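You operate a simulated robot arm through the tools that you are given. There is no shell and no other tool.

You run a simulated robot arm. Do the job below in one go: nothing can be reset, and whatever is moved stays where it is left.

JOB
Line the sliding pulley up against the gauge arm and clamp it.
Fine: try the side run key first; park the arm and shut the guard after; the frame stays locked out.

Only the result counts: the job must be done as asked and must still hold three seconds after the hand-in. Knocking over, shifting, dropping, spilling or breaking anything else fails it.

ROBOT AND FRAMES
A 7-joint arm with a two-finger parallel gripper, fixed in place. Base frame: the origin is at the foot of the arm, x ahead of it, y to its left, z up; the work surface is at about z = 820. Readings come in mm, degrees, newtons and seconds.
With the tool pointing down near the work surface it reaches from about 100 to 660 mm from the base axis. Its first joint turns from -66.0 to 66.0 degrees. Payload 1.57 kg.
The TCP is the grasp point between the finger pads, 30 mm short of the fingertips. In the tool frame z runs along the fingers and y along their closing line. Largest opening 80 mm; finger width 17, thickness 12; the body of the gripper, 40 by 82 mm, starts 80 mm behind the TCP.
Orientation is told as [roll, pitch, yaw] about the base's x, y, z axes, in that order, counted from this pose: with the fingers straight down and closing along the base's y, the tool's x points along the base's -x, its y along +y and its z along -z.

CONTROLS
- The arm moves only by the tool servo_tool. Its argument "motion" is a list of rows, each an object (a shift or turn left out is 0, a gripper value left out holds the last) with "delta_pos": the shift along the tool's x, y, z in units of 20 mm (1.0 is 20 mm), a list of three; "rot": the turn, a rotation vector about the tool's x, y, z in units of 8 degrees (1.0 is 8 degrees), a list of three. In form: [{"delta_pos": [dx, dy, dz], "rot": [rx, ry, rz]}, ...]. A call has 1 to 20 rows; each row shifts and turns the commanded pose from where the row before left it, along the tool's axes as they then stand. "claw" is the opening, from 0 (shut) to 1 (fully open), set as the call begins (left out, the last holds). A call with a number of a shift or a turn outside -1 to 1 is refused whole. Each row takes 0.2 s and may step no farther than 50 mm and 8.6 degrees from the row before; otherwise, or with a gripper value out of range, the whole call is refused. A pose out of reach is approached as far as the arm can. The call stops where the force on the tool passes 40 N (or 10 N more than at its start, if that is more) or the arm is blocked; 0.2 s more then pass. The fingers move at their own pace (about 72 mm/s each) and stop on an object; they squeeze with about 28 N. The grip force told is the motor's: it shows also when the fingers shut on nothing. Time passes only in rows, and 0.2 s behind the last, so rows that do not move let the fingers close. The reply holds the time, the measured pose of the TCP, the force on the tool along the base axes, the opening and the grip force, in the units named above and with some noise, with the torque about the TCP (base axes, N m) and any sound that the robot's microphone picked up, and new pictures: "pictures" is both (left out), scene, wrist or none.
- Cameras (640 x 400 px; columns grow to the right, rows downward): "scene" is fixed at [52, 425.5, 1437.1]; the picture's right is [-0.81, -0.58, 0.00], its down [-0.27, 0.38, -0.89] and it looks along [0.52, -0.72, -0.46] (base axes); focal length 309 px, centre (320, 200). "wrist" rides on the gripper at [72, -7, -122] in the tool frame; the picture's right is [0.09, 1.00, 0.00], its down [-0.84, 0.08, -0.54] and it looks along [-0.54, 0.05, 0.84] (tool axes); focal length 238 px, centre (320, 200). There is no depth. A picture from a camera that has moved, and an enlarged one, comes with that camera's place and axes in the base frame and with its lens.
- enlarge(camera, box): a new picture of the part [left, top, right, bottom] of that camera's present view, enlarged. It takes no simulated time.
- job_done(): hands the job in; it is judged then, once.

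Places have to be worked out from the pictures, the camera data and where the tool is seen. Open the gripper and draw the arm clear of the work before you hand the job in, unless the task says otherwise.

The tools are called after "Request:" by a JSON object that holds its "api" and its "payload". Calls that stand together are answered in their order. servo_tool: Moves the arm, as the interface text tells. Its arguments: {"type":"object","properties":{"motion":{"type":"array","items":{"type":"object","properties":{"delta_pos":{"type":"array","items":{"type":"number"}},"rot":{"type":"array","items":{"type":"number"}}}}},"claw":{"type":"number"},"pictures":{"type":"string","enum":["both","scene","wrist","none"]}},"required":["motion"]} The other tools are called the same way: enlarge (camera, box) takes an enlarged picture of a part of a camera's view; job_done () hands the job in.

At the start:

```text
t: 0.0
position: [306.5, -86.0, 1291.3]
tool_rot: [0.0, 0.0, 0.0]
contact_force: [0.3, -0.5, -0.2]
torque: [0.0, -0.02, -0.01]
width: 79.9
grip_force: 0.1
```

scene: 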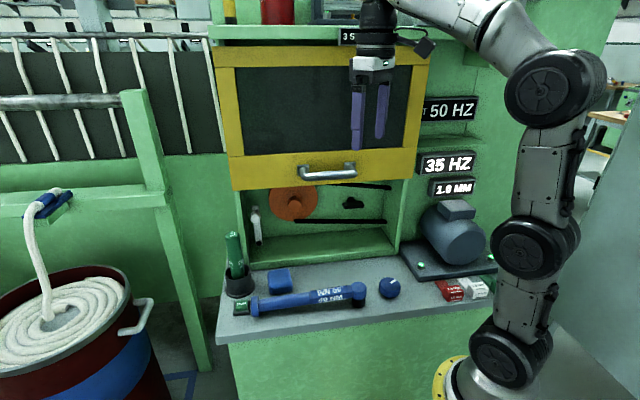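
wrist: 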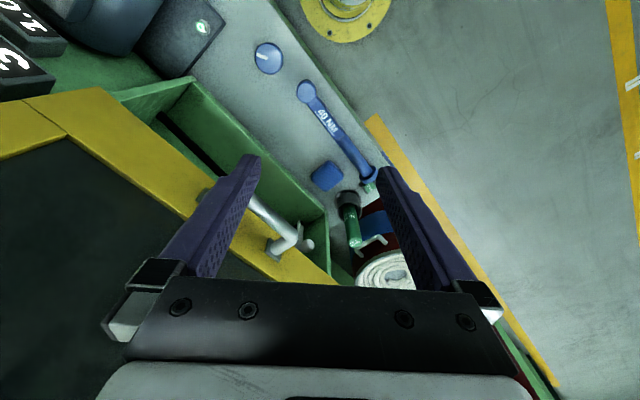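

I begin by looking closely at the scene before moving: the guard, the pulley, the wrench-like tool, keys and displays.

Request:
{"api": "enlarge", "payload": {"camera": "scene", "box": [210, 140, 410, 265]}}

Request:
{"api": "enlarge", "payload": {"camera": "scene", "box": [210, 220, 410, 345]}}

Request:
{"api": "enlarge", "payload": {"camera": "scene", "box": [380, 80, 520, 310]}}

Request:
{"api": "enlarge", "payload": {"camera": "scene", "box": [200, 0, 480, 170]}}

Request:
{"api": "enlarge", "payload": {"camera": "scene", "box": [400, 240, 520, 315]}}

Request:
{"api": "enlarge", "payload": {"camera": "scene", "box": [0, 160, 220, 360]}}

```text
3.20 times, centred on (310, 202) of scene
camera zoom: at [52.0, 425.5, 1437.1], right [-0.81, -0.58, 0.0], down [-0.27, 0.38, -0.89], along [0.52, -0.72, -0.46], focal length 988 px, centre (352, 192)
```

zoom: 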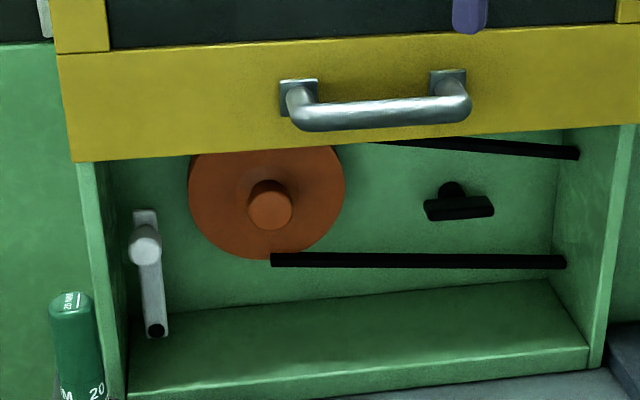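

```text
3.20 times, centred on (310, 282) of scene
camera zoom: at [52.0, 425.5, 1437.1], right [-0.81, -0.58, 0.0], down [-0.27, 0.38, -0.89], along [0.52, -0.72, -0.46], focal length 988 px, centre (352, -64)
```

zoom: 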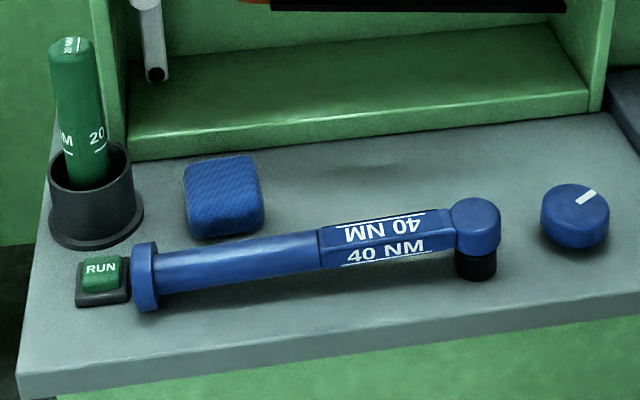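

```text
1.74 times, centred on (450, 195) of scene
camera zoom: at [52.0, 425.5, 1437.1], right [-0.81, -0.58, 0.0], down [-0.27, 0.38, -0.89], along [0.52, -0.72, -0.46], focal length 537 px, centre (94, 209)
```

zoom: 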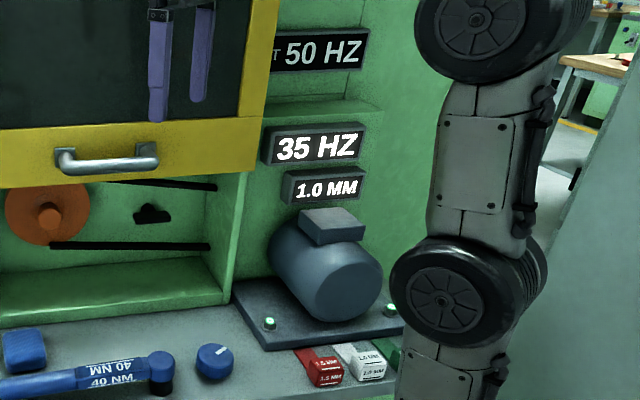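

```text
2.29 times, centred on (340, 85) of scene
camera zoom: at [52.0, 425.5, 1437.1], right [-0.81, -0.58, 0.0], down [-0.27, 0.38, -0.89], along [0.52, -0.72, -0.46], focal length 706 px, centre (274, 463)
```

zoom: 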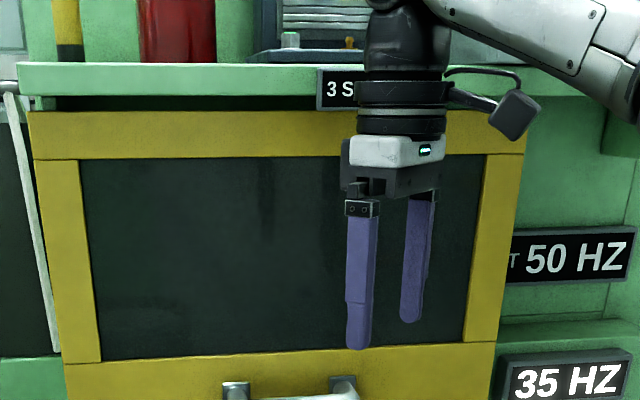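

```text
5.33 times, centred on (460, 278) of scene
camera zoom: at [52.0, 425.5, 1437.1], right [-0.81, -0.58, 0.0], down [-0.27, 0.38, -0.89], along [0.52, -0.72, -0.46], focal length 1647 px, centre (-427, -213)
```

zoom: 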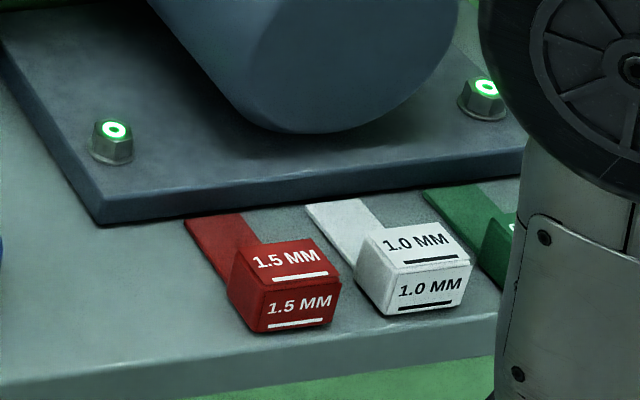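

```text
2.00 times, centred on (110, 260) of scene
camera zoom: at [52.0, 425.5, 1437.1], right [-0.81, -0.58, 0.0], down [-0.27, 0.38, -0.89], along [0.52, -0.72, -0.46], focal length 618 px, centre (740, 80)
```

zoom: 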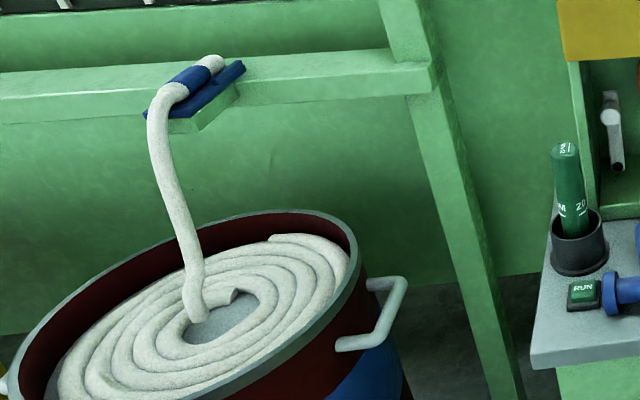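

The cameras agree on the blue knob (about [267,-200,835]). I look closer at the wrist view to identify other parts.

Request:
{"api": "enlarge", "payload": {"camera": "wrist", "box": [220, 0, 420, 125]}}

Request:
{"api": "enlarge", "payload": {"camera": "wrist", "box": [240, 120, 440, 290]}}

Request:
{"api": "enlarge", "payload": {"camera": "wrist", "box": [0, 0, 240, 150]}}

Request:
{"api": "enlarge", "payload": {"camera": "scene", "box": [220, 175, 300, 255]}}

Request:
{"api": "enlarge", "payload": {"camera": "scene", "box": [290, 175, 410, 255]}}

```text
3.20 times, centred on (320, 62) of wrist
camera zoom: at [234.0, -93.0, 1412.8], right [-0.09, 1.0, 0.0], down [0.84, 0.08, 0.54], along [0.54, 0.05, -0.84], focal length 763 px, centre (320, 640)
```

zoom: 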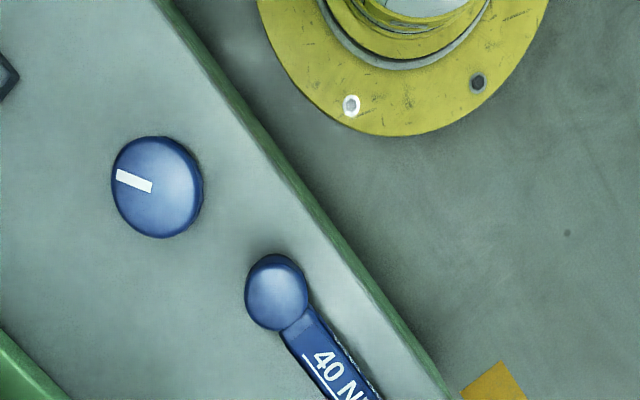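

```text
2.35 times, centred on (340, 205) of wrist
camera zoom: at [234.0, -93.0, 1412.8], right [-0.09, 1.0, 0.0], down [0.84, 0.08, 0.54], along [0.54, 0.05, -0.84], focal length 561 px, centre (273, 188)
```

zoom: 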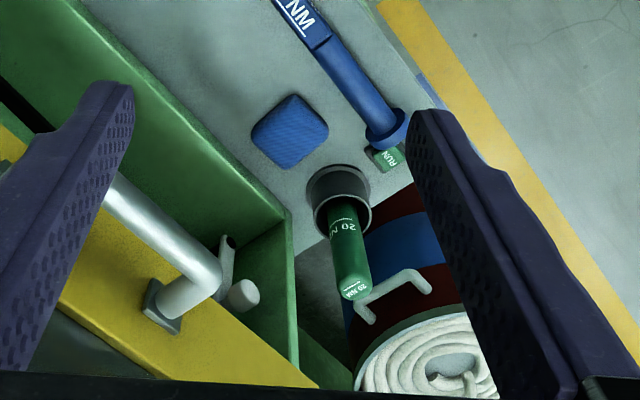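

```text
2.67 times, centred on (120, 75) of wrist
camera zoom: at [234.0, -93.0, 1412.8], right [-0.09, 1.0, 0.0], down [0.84, 0.08, 0.54], along [0.54, 0.05, -0.84], focal length 636 px, centre (853, 533)
```

zoom: 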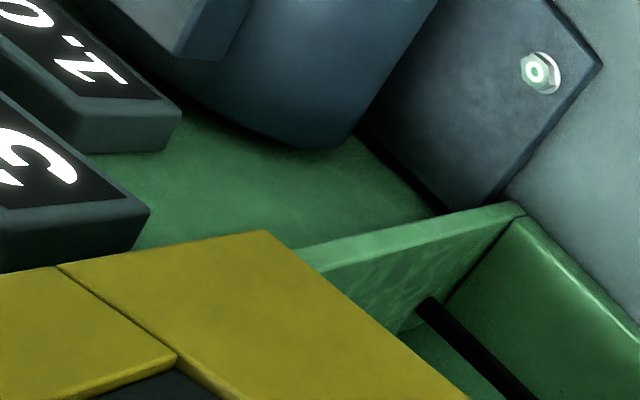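

```text
5.00 times, centred on (260, 215) of scene
camera zoom: at [52.0, 425.5, 1437.1], right [-0.81, -0.58, 0.0], down [-0.27, 0.38, -0.89], along [0.52, -0.72, -0.46], focal length 1544 px, centre (620, 125)
```

zoom: 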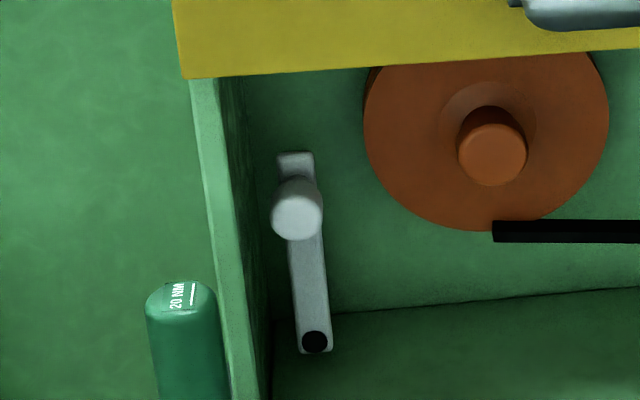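

```text
5.00 times, centred on (350, 215) of scene
camera zoom: at [52.0, 425.5, 1437.1], right [-0.81, -0.58, 0.0], down [-0.27, 0.38, -0.89], along [0.52, -0.72, -0.46], focal length 1544 px, centre (170, 125)
```

zoom: 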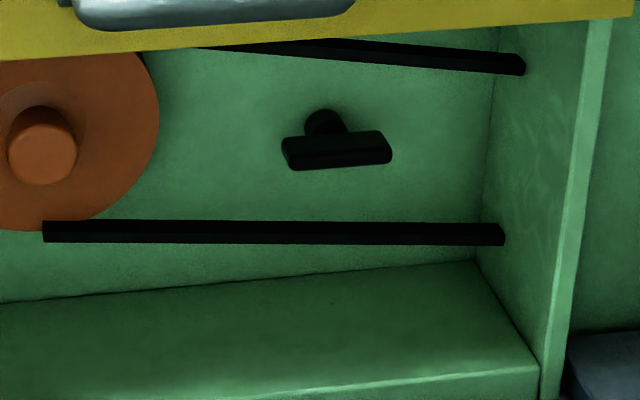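

The machine face is turned 45° from the base, and the cabinet opens toward the arm. I turn the tool to yaw −45° and tilt it forward, so the wrist camera can look into the cabinet before anything is touched.

Request:
{"api": "servo_tool", "payload": {"motion": [{"rot": [0, 0, 1]}, {"rot": [0, 0, 1]}, {"rot": [0, 0, 1]}, {"rot": [0, 0, 1]}, {"rot": [0, 0, 1]}, {"rot": [0, 0, 0.625]}, {"rot": [0, -1, 0]}, {"rot": [0, -1, 0]}, {"rot": [0, -1, 0]}, {"rot": [0, -1, 0]}, {"rot": [0, -1, 0]}, {"rot": [0, -0.625, 0]}], "pictures": "both"}}

```text
t: 2.6
position: [306.7, -84.8, 1291.4]
tool_rot: [0.0, -45.1, -45.0]
contact_force: [-0.1, 0.0, 0.1]
torque: [-0.03, -0.02, -0.01]
width: 80.0
grip_force: 0.1
camera wrist: at [204.5, 6.3, 1326.0], right [0.66, 0.75, -0.06], down [0.2, -0.09, 0.98], along [0.73, -0.65, -0.21], focal length 238 px, centre (320, 200)
```

scene: 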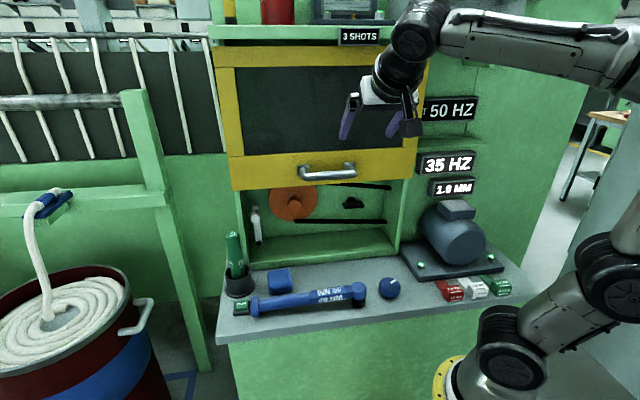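
wrist: 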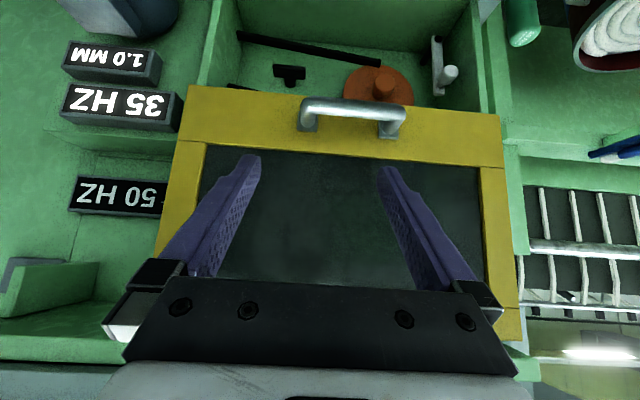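

The sign reads "3 SHOTS"; the view is upside-down but clear. I go down to the opening's level to see inside the cabinet.

Request:
{"api": "servo_tool", "payload": {"motion": [{"delta_pos": [0.57, 0.336, 0.9]}, {"delta_pos": [0.57, 0.336, 0.9]}, {"delta_pos": [0.57, 0.336, 0.9]}, {"delta_pos": [0.57, 0.336, 0.9]}, {"delta_pos": [0.57, 0.336, 0.9]}, {"delta_pos": [0.57, 0.336, 0.9]}, {"delta_pos": [0.57, 0.336, 0.9]}, {"delta_pos": [0.57, 0.336, 0.9]}, {"delta_pos": [0.57, 0.336, 0.9]}, {"delta_pos": [0.57, 0.336, 0.9]}], "pictures": "both"}}

Request:
{"api": "enlarge", "payload": {"camera": "scene", "box": [200, 0, 440, 100]}}

Request:
{"api": "enlarge", "payload": {"camera": "wrist", "box": [200, 0, 520, 200]}}

```text
t: 4.8
position: [385.1, -71.0, 1082.1]
tool_rot: [0.0, -45.0, -45.0]
contact_force: [0.3, 0.0, -0.5]
torque: [-0.02, 0.02, -0.03]
width: 80.1
grip_force: 0.1
camera wrist: at [284.0, 21.4, 1117.8], right [0.66, 0.75, -0.07], down [0.2, -0.09, 0.97], along [0.73, -0.65, -0.21], focal length 238 px, centre (320, 200)
```

scene: 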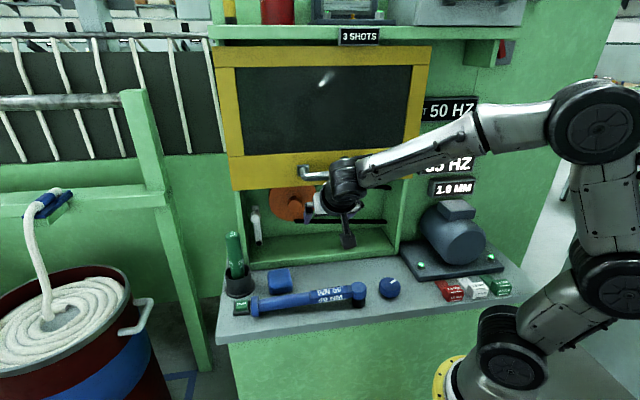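
wrist: 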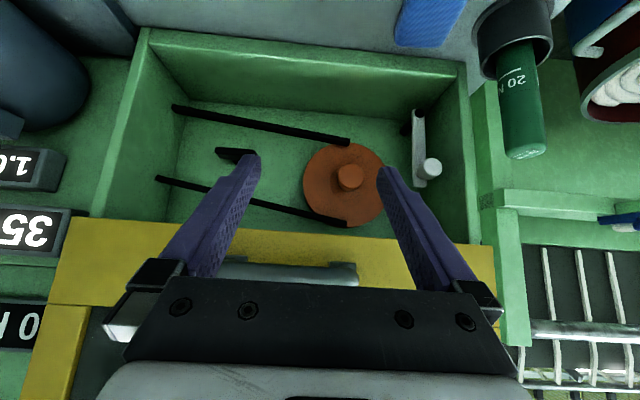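

```text
2.67 times, centred on (320, 50) of scene
camera zoom: at [52.0, 425.5, 1437.1], right [-0.81, -0.58, 0.0], down [-0.27, 0.38, -0.89], along [0.52, -0.72, -0.46], focal length 823 px, centre (320, 600)
```

zoom: 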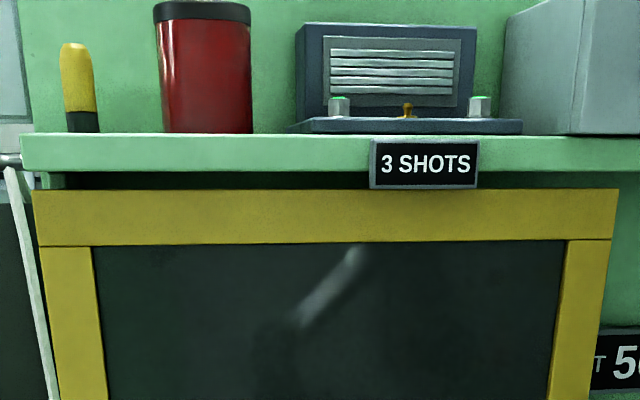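

```text
2.00 times, centred on (360, 100) of wrist
camera zoom: at [284.0, 21.4, 1117.8], right [0.66, 0.75, -0.07], down [0.2, -0.09, 0.97], along [0.73, -0.65, -0.21], focal length 477 px, centre (240, 400)
```

zoom: 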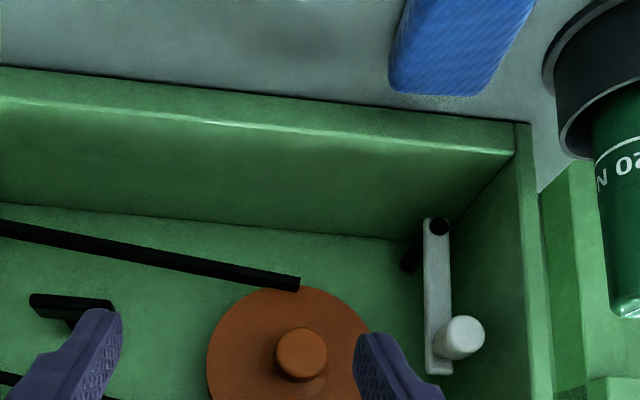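

I see the gauge arm parked upright on its pivot at roughly s-left of the pulley, with a handle knob. The pulley's hub stands out toward the opening, with the belt strands and a black T-handle beside it. I enlarge more parts to find the lockout and details.

Request:
{"api": "enlarge", "payload": {"camera": "scene", "box": [400, 0, 540, 90]}}

Request:
{"api": "enlarge", "payload": {"camera": "wrist", "box": [100, 20, 300, 220]}}

Request:
{"api": "enlarge", "payload": {"camera": "wrist", "box": [280, 80, 500, 240]}}

Request:
{"api": "enlarge", "payload": {"camera": "scene", "box": [410, 240, 530, 315]}}

Request:
{"api": "enlarge", "payload": {"camera": "scene", "box": [410, 80, 500, 215]}}

```text
4.44 times, centred on (470, 45) of scene
camera zoom: at [52.0, 425.5, 1437.1], right [-0.81, -0.58, 0.0], down [-0.27, 0.38, -0.89], along [0.52, -0.72, -0.46], focal length 1372 px, centre (-347, 889)
```

zoom: 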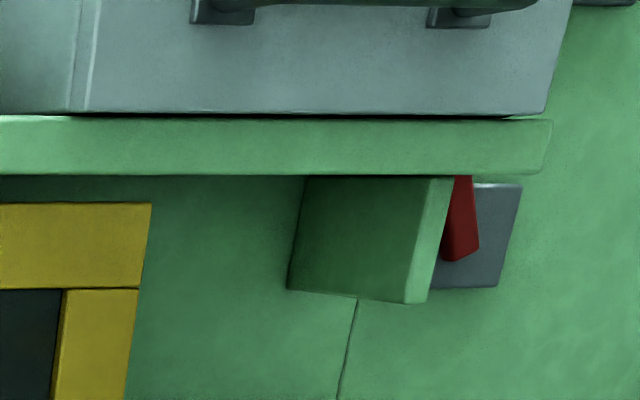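

```text
2.00 times, centred on (200, 120) of wrist
camera zoom: at [284.0, 21.4, 1117.8], right [0.66, 0.75, -0.07], down [0.2, -0.09, 0.97], along [0.73, -0.65, -0.21], focal length 477 px, centre (560, 360)
```

zoom: 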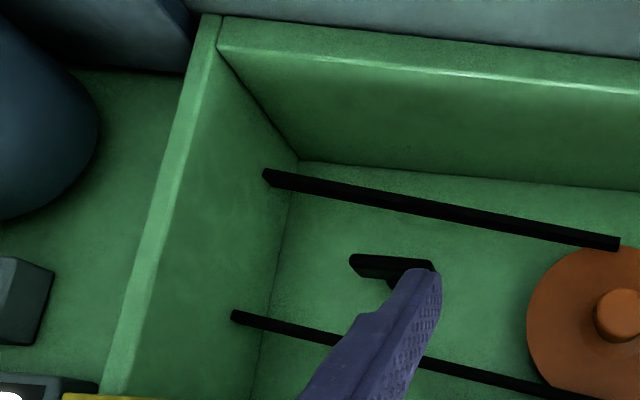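

```text
2.50 times, centred on (390, 160) of wrist
camera zoom: at [284.0, 21.4, 1117.8], right [0.66, 0.75, -0.07], down [0.2, -0.09, 0.97], along [0.73, -0.65, -0.21], focal length 596 px, centre (145, 300)
```

zoom: 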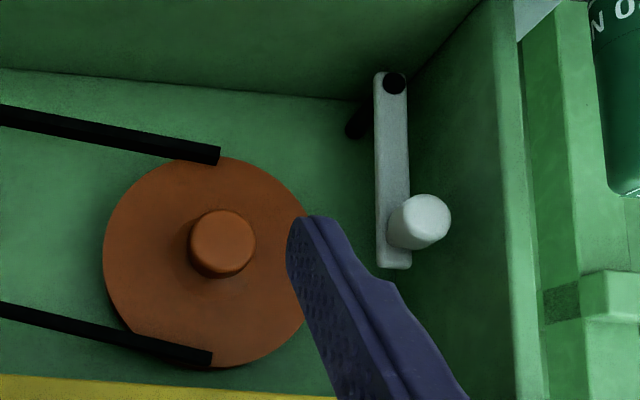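

```text
5.33 times, centred on (470, 278) of scene
camera zoom: at [52.0, 425.5, 1437.1], right [-0.81, -0.58, 0.0], down [-0.27, 0.38, -0.89], along [0.52, -0.72, -0.46], focal length 1647 px, centre (-480, -213)
```

zoom: 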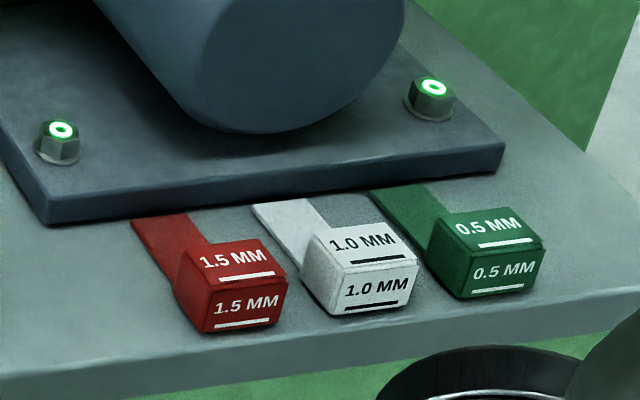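

```text
2.96 times, centred on (455, 148) of scene
camera zoom: at [52.0, 425.5, 1437.1], right [-0.81, -0.58, 0.0], down [-0.27, 0.38, -0.89], along [0.52, -0.72, -0.46], focal length 915 px, centre (-80, 356)
```

zoom: 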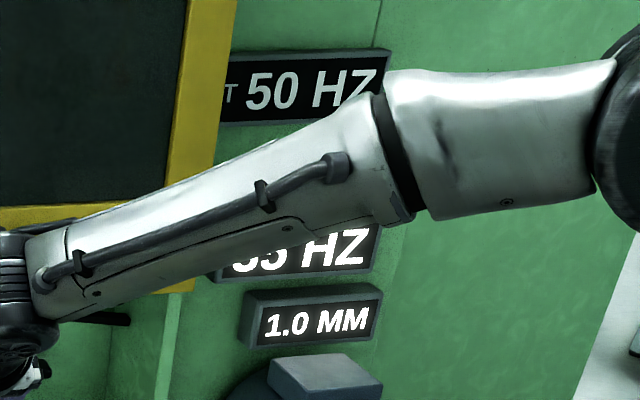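

The clamp looks like the black T-handle, and the isolator is the red handle high on the right, which I leave alone. The RUN key comes first, at about s=445, d=335 in machine axes, i.e. base [551,78]. I set the tool vertical, shut the fingers and move above it.

Request:
{"api": "servo_tool", "payload": {"motion": [{"rot": [0, 1, 0]}, {"rot": [0, 1, 0]}, {"rot": [0, 1, 0]}, {"rot": [0, 1, 0]}, {"rot": [0, 1, 0]}, {"rot": [0, 0.625, 0]}, {"delta_pos": [-0.055, 1, 0]}, {"delta_pos": [-0.055, 1, 0]}, {"delta_pos": [-0.055, 1, 0]}, {"delta_pos": [-0.055, 1, 0]}, {"delta_pos": [-0.055, 1, 0]}, {"delta_pos": [-0.055, 1, 0]}, {"delta_pos": [-0.055, 1, 0]}, {"delta_pos": [-0.055, 1, 0]}, {"delta_pos": [-0.055, 1, 0]}, {"delta_pos": [-0.055, 1, 0]}, {"delta_pos": [-0.055, 1, 0]}], "claw": 0, "pictures": "both"}}

```text
t: 8.4
position: [549.9, 77.8, 1084.6]
tool_rot: [0.0, 0.0, -44.9]
contact_force: [0.3, 0.4, -0.2]
torque: [-0.03, 0.03, -0.02]
width: 0.2
grip_force: 21.4
camera wrist: at [494.7, 122.3, 1206.3], right [0.64, 0.77, 0.0], down [0.65, -0.54, 0.54], along [0.42, -0.35, -0.84], focal length 238 px, centre (320, 200)
```

scene: 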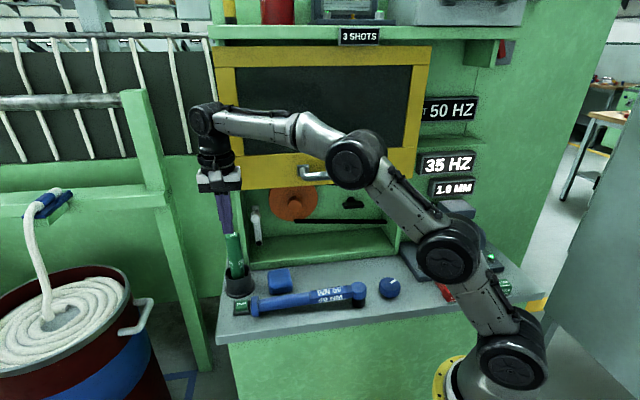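
wrist: 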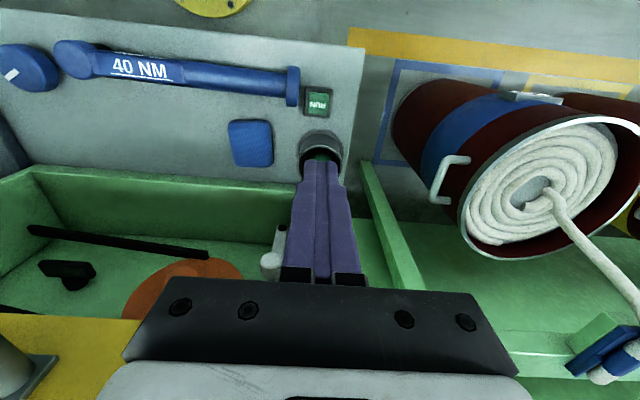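

The RUN key is in view beside the wrench collar; I enlarge it to refine its place.

Request:
{"api": "enlarge", "payload": {"camera": "wrist", "box": [270, 60, 370, 170]}}

Request:
{"api": "enlarge", "payload": {"camera": "scene", "box": [215, 220, 295, 330]}}

```text
3.64 times, centred on (320, 115) of wrist
camera zoom: at [494.7, 122.3, 1206.3], right [0.64, 0.77, 0.0], down [0.65, -0.54, 0.54], along [0.42, -0.35, -0.84], focal length 867 px, centre (320, 509)
```

zoom: 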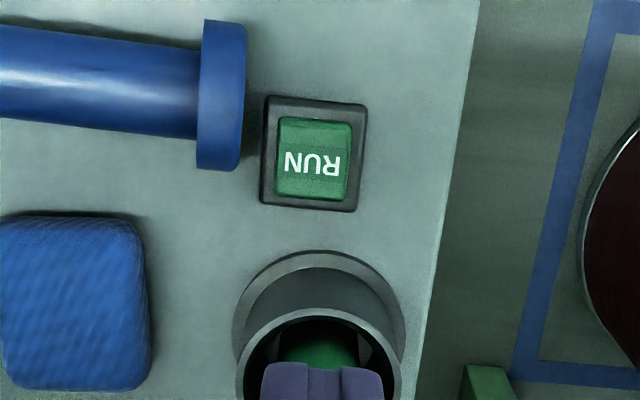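

```text
3.64 times, centred on (255, 275) of scene
camera zoom: at [51.9, 425.5, 1437.1], right [-0.81, -0.58, 0.0], down [-0.27, 0.38, -0.89], along [0.52, -0.72, -0.46], focal length 1123 px, centre (556, -73)
```

zoom: 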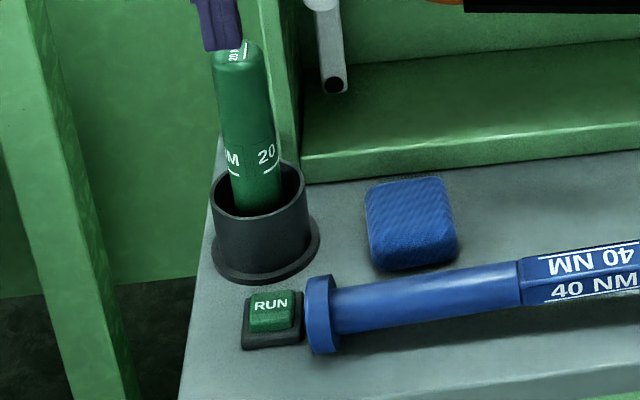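

RUN's centre is at about s=442, d=333, and the tool is already nearly above it. I go down to about 30 mm above the key.

Request:
{"api": "servo_tool", "payload": {"motion": [{"delta_pos": [0.05, -0.08, 1]}, {"delta_pos": [0, 0, 1]}, {"delta_pos": [0, 0, 1]}, {"delta_pos": [0, 0, 1]}, {"delta_pos": [0, 0, 1]}, {"delta_pos": [0, 0, 1]}, {"delta_pos": [0, 0, 1]}, {"delta_pos": [0, 0, 1]}, {"delta_pos": [0, 0, 1]}], "pictures": "both"}}

Request:
{"api": "enlarge", "payload": {"camera": "wrist", "box": [220, 60, 420, 220]}}

Request:
{"api": "enlarge", "payload": {"camera": "scene", "box": [205, 220, 305, 330]}}

```text
t: 10.4
position: [550.4, 73.6, 903.4]
tool_rot: [-0.1, 0.1, -45.0]
contact_force: [-0.1, -1.1, 0.9]
torque: [0.01, 0.01, -0.02]
width: 0.1
grip_force: 21.6
camera wrist: at [494.4, 120.5, 1025.8], right [0.64, 0.77, 0.0], down [0.65, -0.54, 0.54], along [0.42, -0.35, -0.84], focal length 238 px, centre (320, 200)
```

scene: 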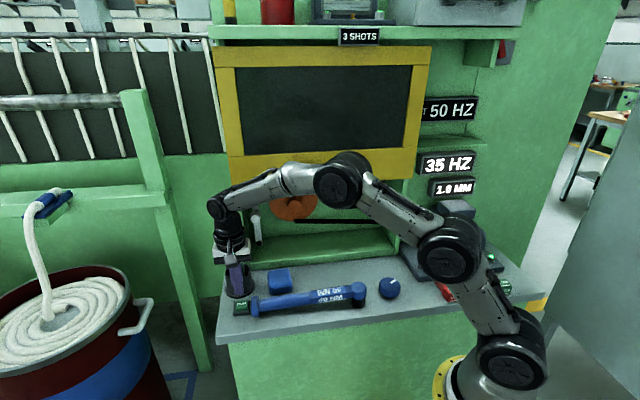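
wrist: 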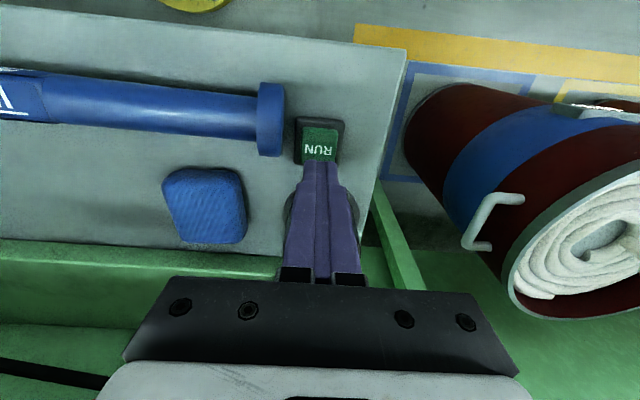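

```text
2.50 times, centred on (320, 140) of wrist
camera zoom: at [494.4, 120.5, 1025.8], right [0.64, 0.77, 0.0], down [0.65, -0.54, 0.54], along [0.42, -0.35, -0.84], focal length 596 px, centre (320, 350)
```

zoom: 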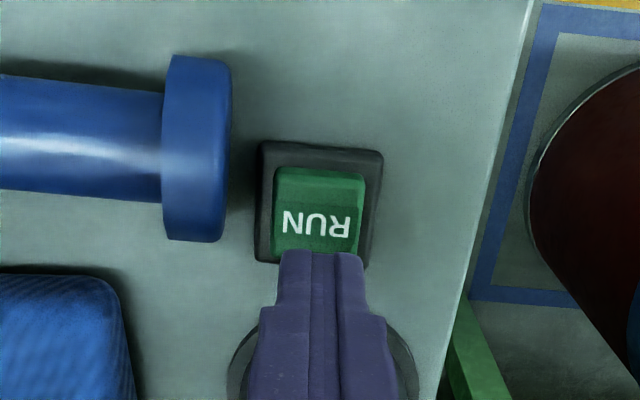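

```text
3.64 times, centred on (255, 275) of scene
camera zoom: at [52.0, 425.5, 1437.1], right [-0.81, -0.58, 0.0], down [-0.27, 0.38, -0.89], along [0.52, -0.72, -0.46], focal length 1123 px, centre (556, -73)
```

zoom: 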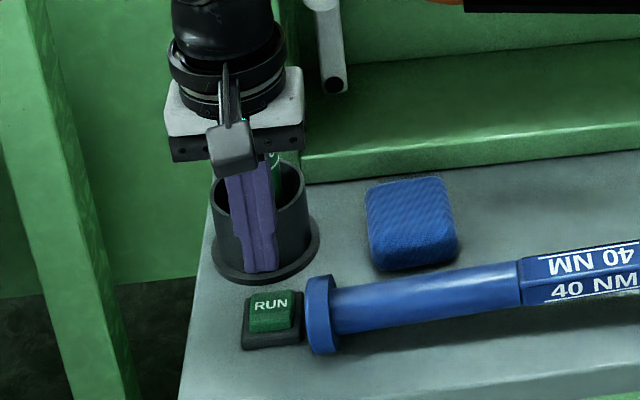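

The finger tip is centred slightly behind the key, so I shift 6 mm toward the base and go down slowly to near the key top.

Request:
{"api": "servo_tool", "payload": {"motion": [{"delta_pos": [0.3, -0.05, 0.25]}, {"delta_pos": [0, 0, 0.25]}, {"delta_pos": [0, 0, 0.25]}, {"delta_pos": [0, 0, 0.2]}, {"delta_pos": [0, 0, 0.1]}, {"delta_pos": [0, 0, 0.1]}], "pictures": "wrist"}}

Request:
{"api": "enlarge", "payload": {"camera": "scene", "box": [215, 260, 275, 330]}}

Request:
{"api": "enlarge", "payload": {"camera": "wrist", "box": [240, 90, 400, 190]}}

```text
t: 11.8
position: [543.2, 79.6, 880.1]
tool_rot: [0.0, 0.0, -45.1]
contact_force: [-1.2, 0.3, 0.5]
torque: [0.02, 0.01, 0.0]
width: 0.2
grip_force: 21.6
camera wrist: at [488.0, 124.8, 1001.9], right [0.64, 0.77, 0.0], down [0.65, -0.54, 0.54], along [0.42, -0.35, -0.84], focal length 238 px, centre (320, 200)
```

wrist: 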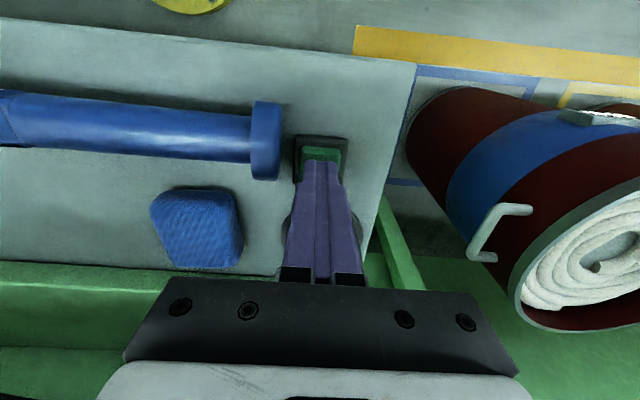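

```text
5.71 times, centred on (245, 295) of scene
camera zoom: at [52.0, 425.5, 1437.1], right [-0.81, -0.58, 0.0], down [-0.27, 0.38, -0.89], along [0.52, -0.72, -0.46], focal length 1764 px, centre (749, -343)
```

zoom: 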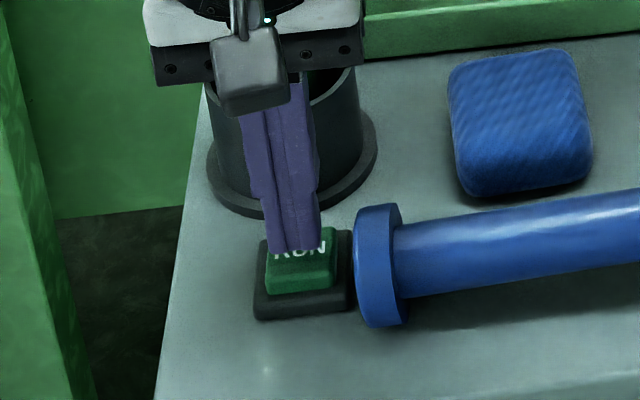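

```text
4.00 times, centred on (320, 140) of wrist
camera zoom: at [488.0, 124.8, 1001.9], right [0.64, 0.77, 0.0], down [0.65, -0.54, 0.54], along [0.42, -0.35, -0.84], focal length 953 px, centre (320, 440)
```

zoom: 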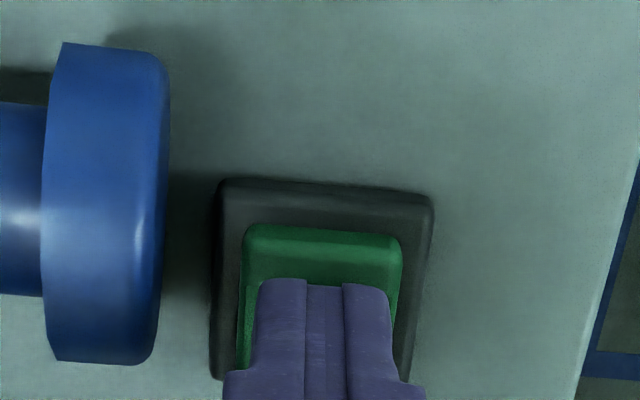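

The tip is over the key, about centred. I press down in 2 mm steps while watching the force.

Request:
{"api": "servo_tool", "payload": {"motion": [{"delta_pos": [0, 0, 0.1]}, {"delta_pos": [0, 0, 0.1]}, {"delta_pos": [0, 0, 0.1]}, {"delta_pos": [0, 0, 0.1]}], "pictures": "none"}}

Request:
{"api": "enlarge", "payload": {"camera": "scene", "box": [215, 260, 275, 330]}}

```text
t: 12.8
position: [542.9, 79.7, 871.1]
tool_rot: [0.0, 0.0, -45.0]
contact_force: [-0.3, -0.2, 0.4]
torque: [0.03, 0.04, -0.03]
width: 0.1
grip_force: 21.6
```

```text
5.71 times, centred on (245, 295) of scene
camera zoom: at [52.0, 425.5, 1437.1], right [-0.81, -0.58, 0.0], down [-0.27, 0.38, -0.89], along [0.52, -0.72, -0.46], focal length 1764 px, centre (749, -343)
```

zoom: 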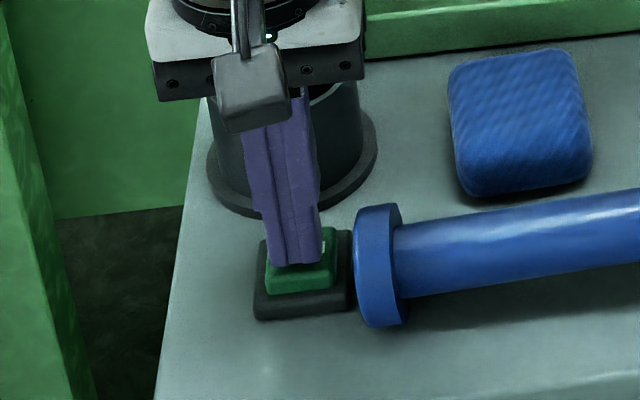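

No contact force yet and the tip is just above the key. I continue pressing in small steps.

Request:
{"api": "servo_tool", "payload": {"motion": [{"delta_pos": [0, 0, 0.1]}, {"delta_pos": [0, 0, 0.1]}, {"delta_pos": [0, 0, 0.1]}], "pictures": "none"}}

Request:
{"api": "enlarge", "payload": {"camera": "scene", "box": [215, 260, 275, 330]}}

```text
t: 13.6
position: [543.3, 79.3, 865.7]
tool_rot: [-0.1, 0.0, -44.9]
contact_force: [0.2, -0.3, 2.2]
torque: [-0.02, 0.03, 0.05]
width: 0.1
grip_force: 21.2
heard: click
```

```text
5.71 times, centred on (245, 295) of scene
camera zoom: at [51.9, 425.5, 1437.1], right [-0.81, -0.58, 0.0], down [-0.27, 0.38, -0.89], along [0.52, -0.72, -0.46], focal length 1764 px, centre (749, -343)
```

zoom: 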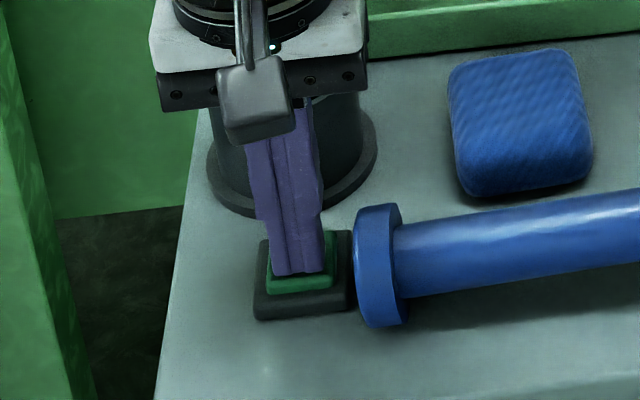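

A click was heard as the key went down. I take a scene look to see whether anything moves, hold briefly, then lift off.

Request:
{"api": "servo_tool", "payload": {"motion": [{"delta_pos": [0, 0, 0.05]}, {"delta_pos": [0, 0, 0]}], "pictures": "scene"}}

```text
t: 14.2
position: [545.0, 79.5, 865.6]
tool_rot: [0.0, 0.0, -44.9]
contact_force: [-1.1, -0.9, 3.0]
torque: [-0.05, 0.03, -0.04]
width: 0.1
grip_force: 21.0
```

scene: 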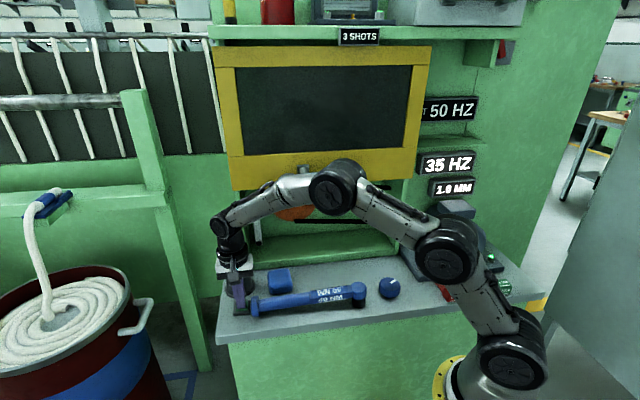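

The key clicked and nothing in the machine moved: it's dead as required. I lift straight up, tilt the tool forward and move in front of the opening for a closer look at the pulley and gauge arm.

Request:
{"api": "servo_tool", "payload": {"motion": [{"delta_pos": [0, 0, -0.5]}, {"delta_pos": [0, 0, -1]}, {"delta_pos": [0, 0, -1]}, {"delta_pos": [0, 0, -1]}, {"delta_pos": [0, 0, -1]}, {"delta_pos": [0, 0, -1]}, {"delta_pos": [0, 0, -1]}, {"delta_pos": [0, 0, -1]}, {"delta_pos": [0.3, -1, -0.5]}, {"delta_pos": [0.3, -1, 0]}, {"delta_pos": [0.3, -1, 0]}, {"delta_pos": [0.3, -1, 0]}, {"rot": [0, -1, 0]}, {"rot": [0, -1, 0]}, {"rot": [0, -1, 0]}, {"rot": [0, -1, 0]}, {"rot": [0, -1, 0]}, {"rot": [0, -1, 0]}, {"rot": [0, -1, 0]}, {"rot": [0, -0.5, 0]}], "pictures": "both"}}

```text
t: 18.4
position: [469.8, 39.8, 1025.6]
tool_rot: [0.1, -60.1, -45.0]
contact_force: [-0.3, 0.3, 0.2]
torque: [0.01, -0.01, 0.01]
width: 0.0
grip_force: 20.7
camera wrist: at [364.7, 134.2, 1023.4], right [0.67, 0.74, -0.08], down [0.02, 0.09, 1.0], along [0.74, -0.67, 0.05], focal length 238 px, centre (320, 200)
```

scene: 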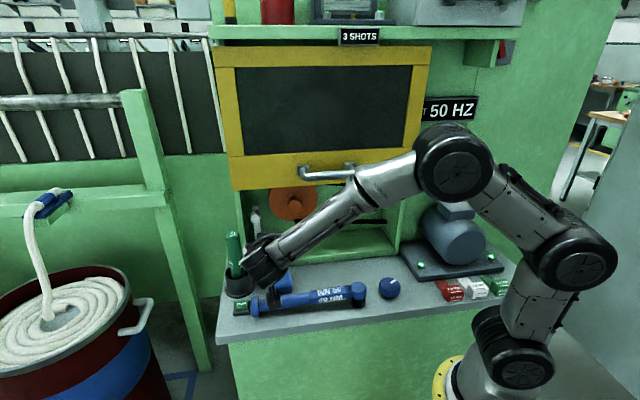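
wrist: 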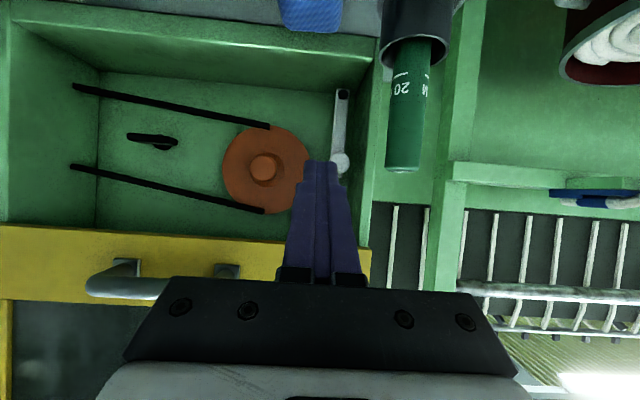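

Good frontal view. I enlarge the cabinet to judge depths and details.

Request:
{"api": "enlarge", "payload": {"camera": "wrist", "box": [200, 60, 400, 240]}}

Request:
{"api": "enlarge", "payload": {"camera": "wrist", "box": [60, 60, 220, 240]}}

```text
2.22 times, centred on (300, 150) of wrist
camera zoom: at [364.7, 134.2, 1023.4], right [0.67, 0.74, -0.08], down [0.02, 0.09, 1.0], along [0.74, -0.67, 0.05], focal length 530 px, centre (364, 311)
```

zoom: 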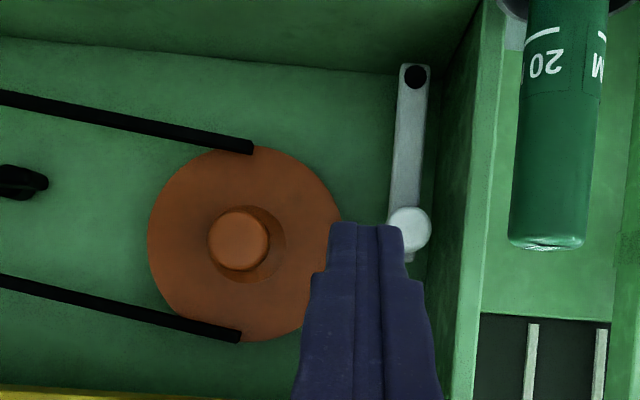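

```text
2.22 times, centred on (140, 150) of wrist
camera zoom: at [364.7, 134.2, 1023.4], right [0.67, 0.74, -0.08], down [0.02, 0.09, 1.0], along [0.74, -0.67, 0.05], focal length 530 px, centre (720, 311)
```

zoom: 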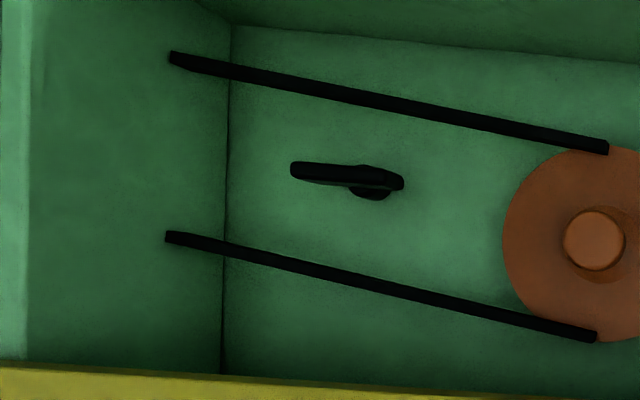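

The knob of the gauge arm sits at about s=397, d=521 (front), z=983, and the left cabinet wall is close to it. So I'll approach it with the tool horizontal and the fingers above and below it. First I turn the tool to horizontal and roll it −90° (camera on the side away from the 20 NM wrench).

Request:
{"api": "servo_tool", "payload": {"motion": [{"rot": [0, -1, 0]}, {"rot": [0, -1, 0]}, {"rot": [0, -1, 0]}, {"rot": [0, -0.75, 0]}, {"rot": [0, 0, -1]}, {"rot": [0, 0, -1]}, {"rot": [0, 0, -1]}, {"rot": [0, 0, -1]}, {"rot": [0, 0, -1]}, {"rot": [0, 0, -1]}, {"rot": [0, 0, -1]}, {"rot": [0, 0, -1]}, {"rot": [0, 0, -1]}, {"rot": [0, 0, -1]}, {"rot": [0, 0, -1]}, {"rot": [0, 0, -0.25]}], "claw": 0.7, "pictures": "both"}}

```text
t: 21.8
position: [470.2, 39.6, 1024.6]
tool_rot: [-89.9, 0.2, 45.0]
contact_force: [-0.4, -0.8, -0.4]
torque: [0.0, 0.05, 0.0]
width: 55.8
grip_force: 0.0
camera wrist: at [332.9, 74.6, 1031.4], right [-0.07, -0.07, -1.0], down [0.21, 0.97, -0.08], along [0.98, -0.21, -0.05], focal length 238 px, centre (320, 200)
```

scene: 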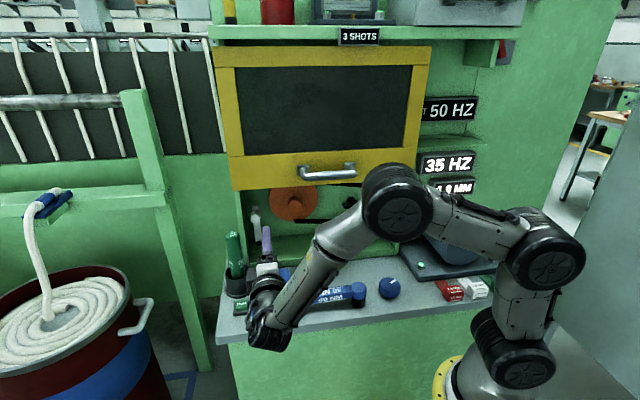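
wrist: 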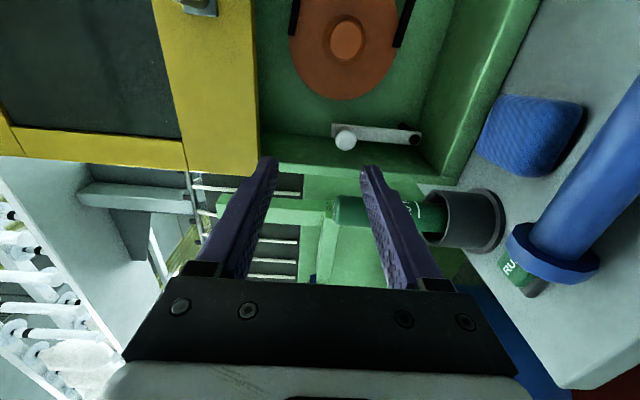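

The knob is at about (s 398, d 521, z 984), confirmed by this view. I advance to about 80 mm in front of it, lined up.

Request:
{"api": "servo_tool", "payload": {"motion": [{"delta_pos": [-0.3, 0.4, 0.3]}, {"delta_pos": [-0.3, 0.4, 0.5]}, {"delta_pos": [-0.3, 0.4, 0.8]}, {"delta_pos": [-0.3, 0.4, 0.8]}, {"delta_pos": [-0.3, 0.4, 0.9]}, {"delta_pos": [-0.375, 0.03, 0.9]}, {"delta_pos": [0, 0, 0.9]}, {"delta_pos": [0, 0, 0.9]}, {"delta_pos": [0, 0, 0.78]}], "pictures": "both"}}

Request:
{"api": "enlarge", "payload": {"camera": "wrist", "box": [200, 60, 480, 240]}}

Request:
{"api": "enlarge", "payload": {"camera": "scene", "box": [210, 180, 330, 300]}}

```text
t: 23.8
position: [592.4, -27.9, 984.6]
tool_rot: [-90.0, 0.0, 44.9]
contact_force: [0.0, 0.6, -0.4]
torque: [0.02, 0.01, 0.01]
width: 55.8
grip_force: 0.1
camera wrist: at [455.5, 6.8, 990.6], right [-0.06, -0.06, -1.0], down [0.21, 0.98, -0.08], along [0.98, -0.21, -0.05], focal length 238 px, centre (320, 200)
```

scene: 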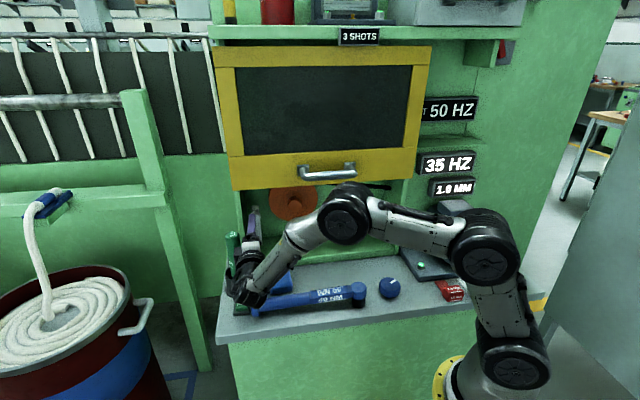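
wrist: 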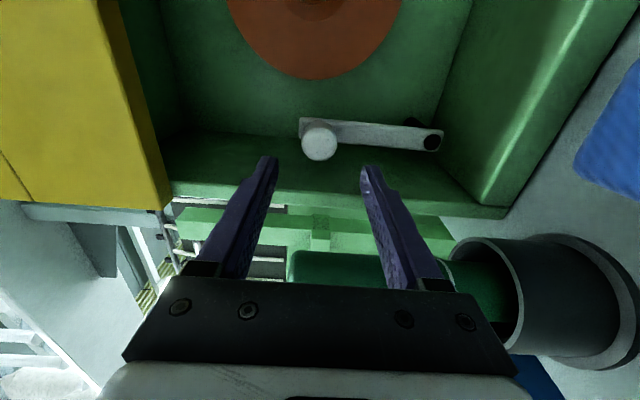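

```text
2.22 times, centred on (340, 150) of wrist
camera zoom: at [455.5, 6.8, 990.6], right [-0.06, -0.06, -1.0], down [0.21, 0.98, -0.08], along [0.98, -0.21, -0.05], focal length 530 px, centre (276, 311)
```

zoom: 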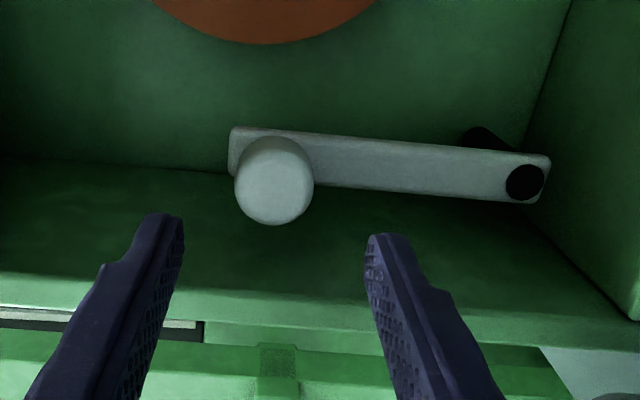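

```text
3.33 times, centred on (270, 240) of scene
camera zoom: at [52.0, 425.5, 1437.1], right [-0.81, -0.58, 0.0], down [-0.27, 0.38, -0.89], along [0.52, -0.72, -0.46], focal length 1029 px, centre (487, 67)
```

zoom: 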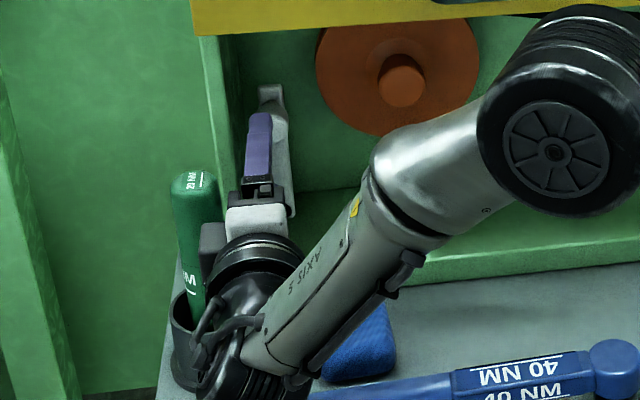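

Before going nearer I check the clearance between the gripper and the 20 NM wrench.

Request:
{"api": "enlarge", "payload": {"camera": "scene", "box": [222, 195, 302, 255]}}

Request:
{"api": "enlarge", "payload": {"camera": "scene", "box": [215, 225, 305, 310]}}

```text
6.67 times, centred on (262, 225) of scene
camera zoom: at [52.0, 425.5, 1437.1], right [-0.81, -0.58, 0.0], down [-0.27, 0.38, -0.89], along [0.52, -0.72, -0.46], focal length 2058 px, centre (707, 33)
```

zoom: 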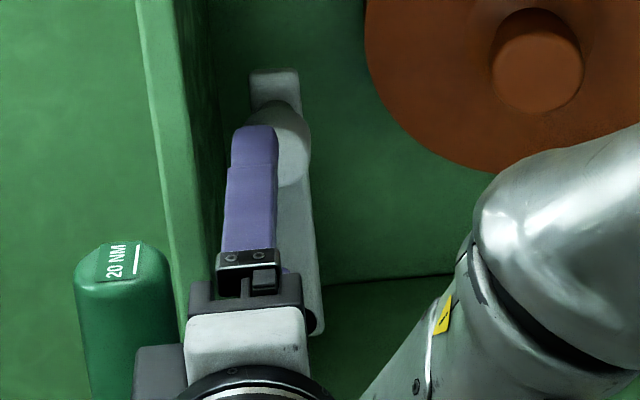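

```text
4.71 times, centred on (260, 268) of scene
camera zoom: at [52.0, 425.5, 1437.1], right [-0.81, -0.58, 0.0], down [-0.27, 0.38, -0.89], along [0.52, -0.72, -0.46], focal length 1453 px, centre (602, -118)
```

zoom: 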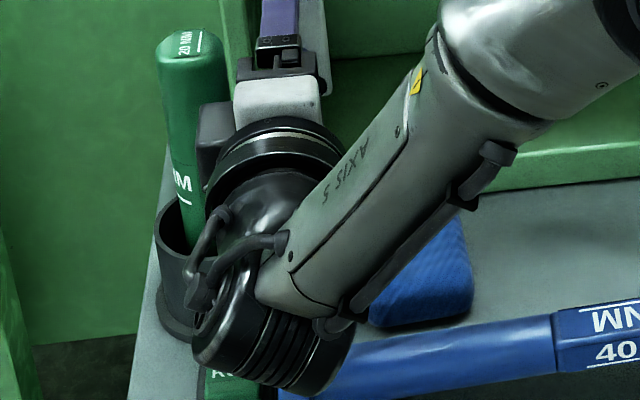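

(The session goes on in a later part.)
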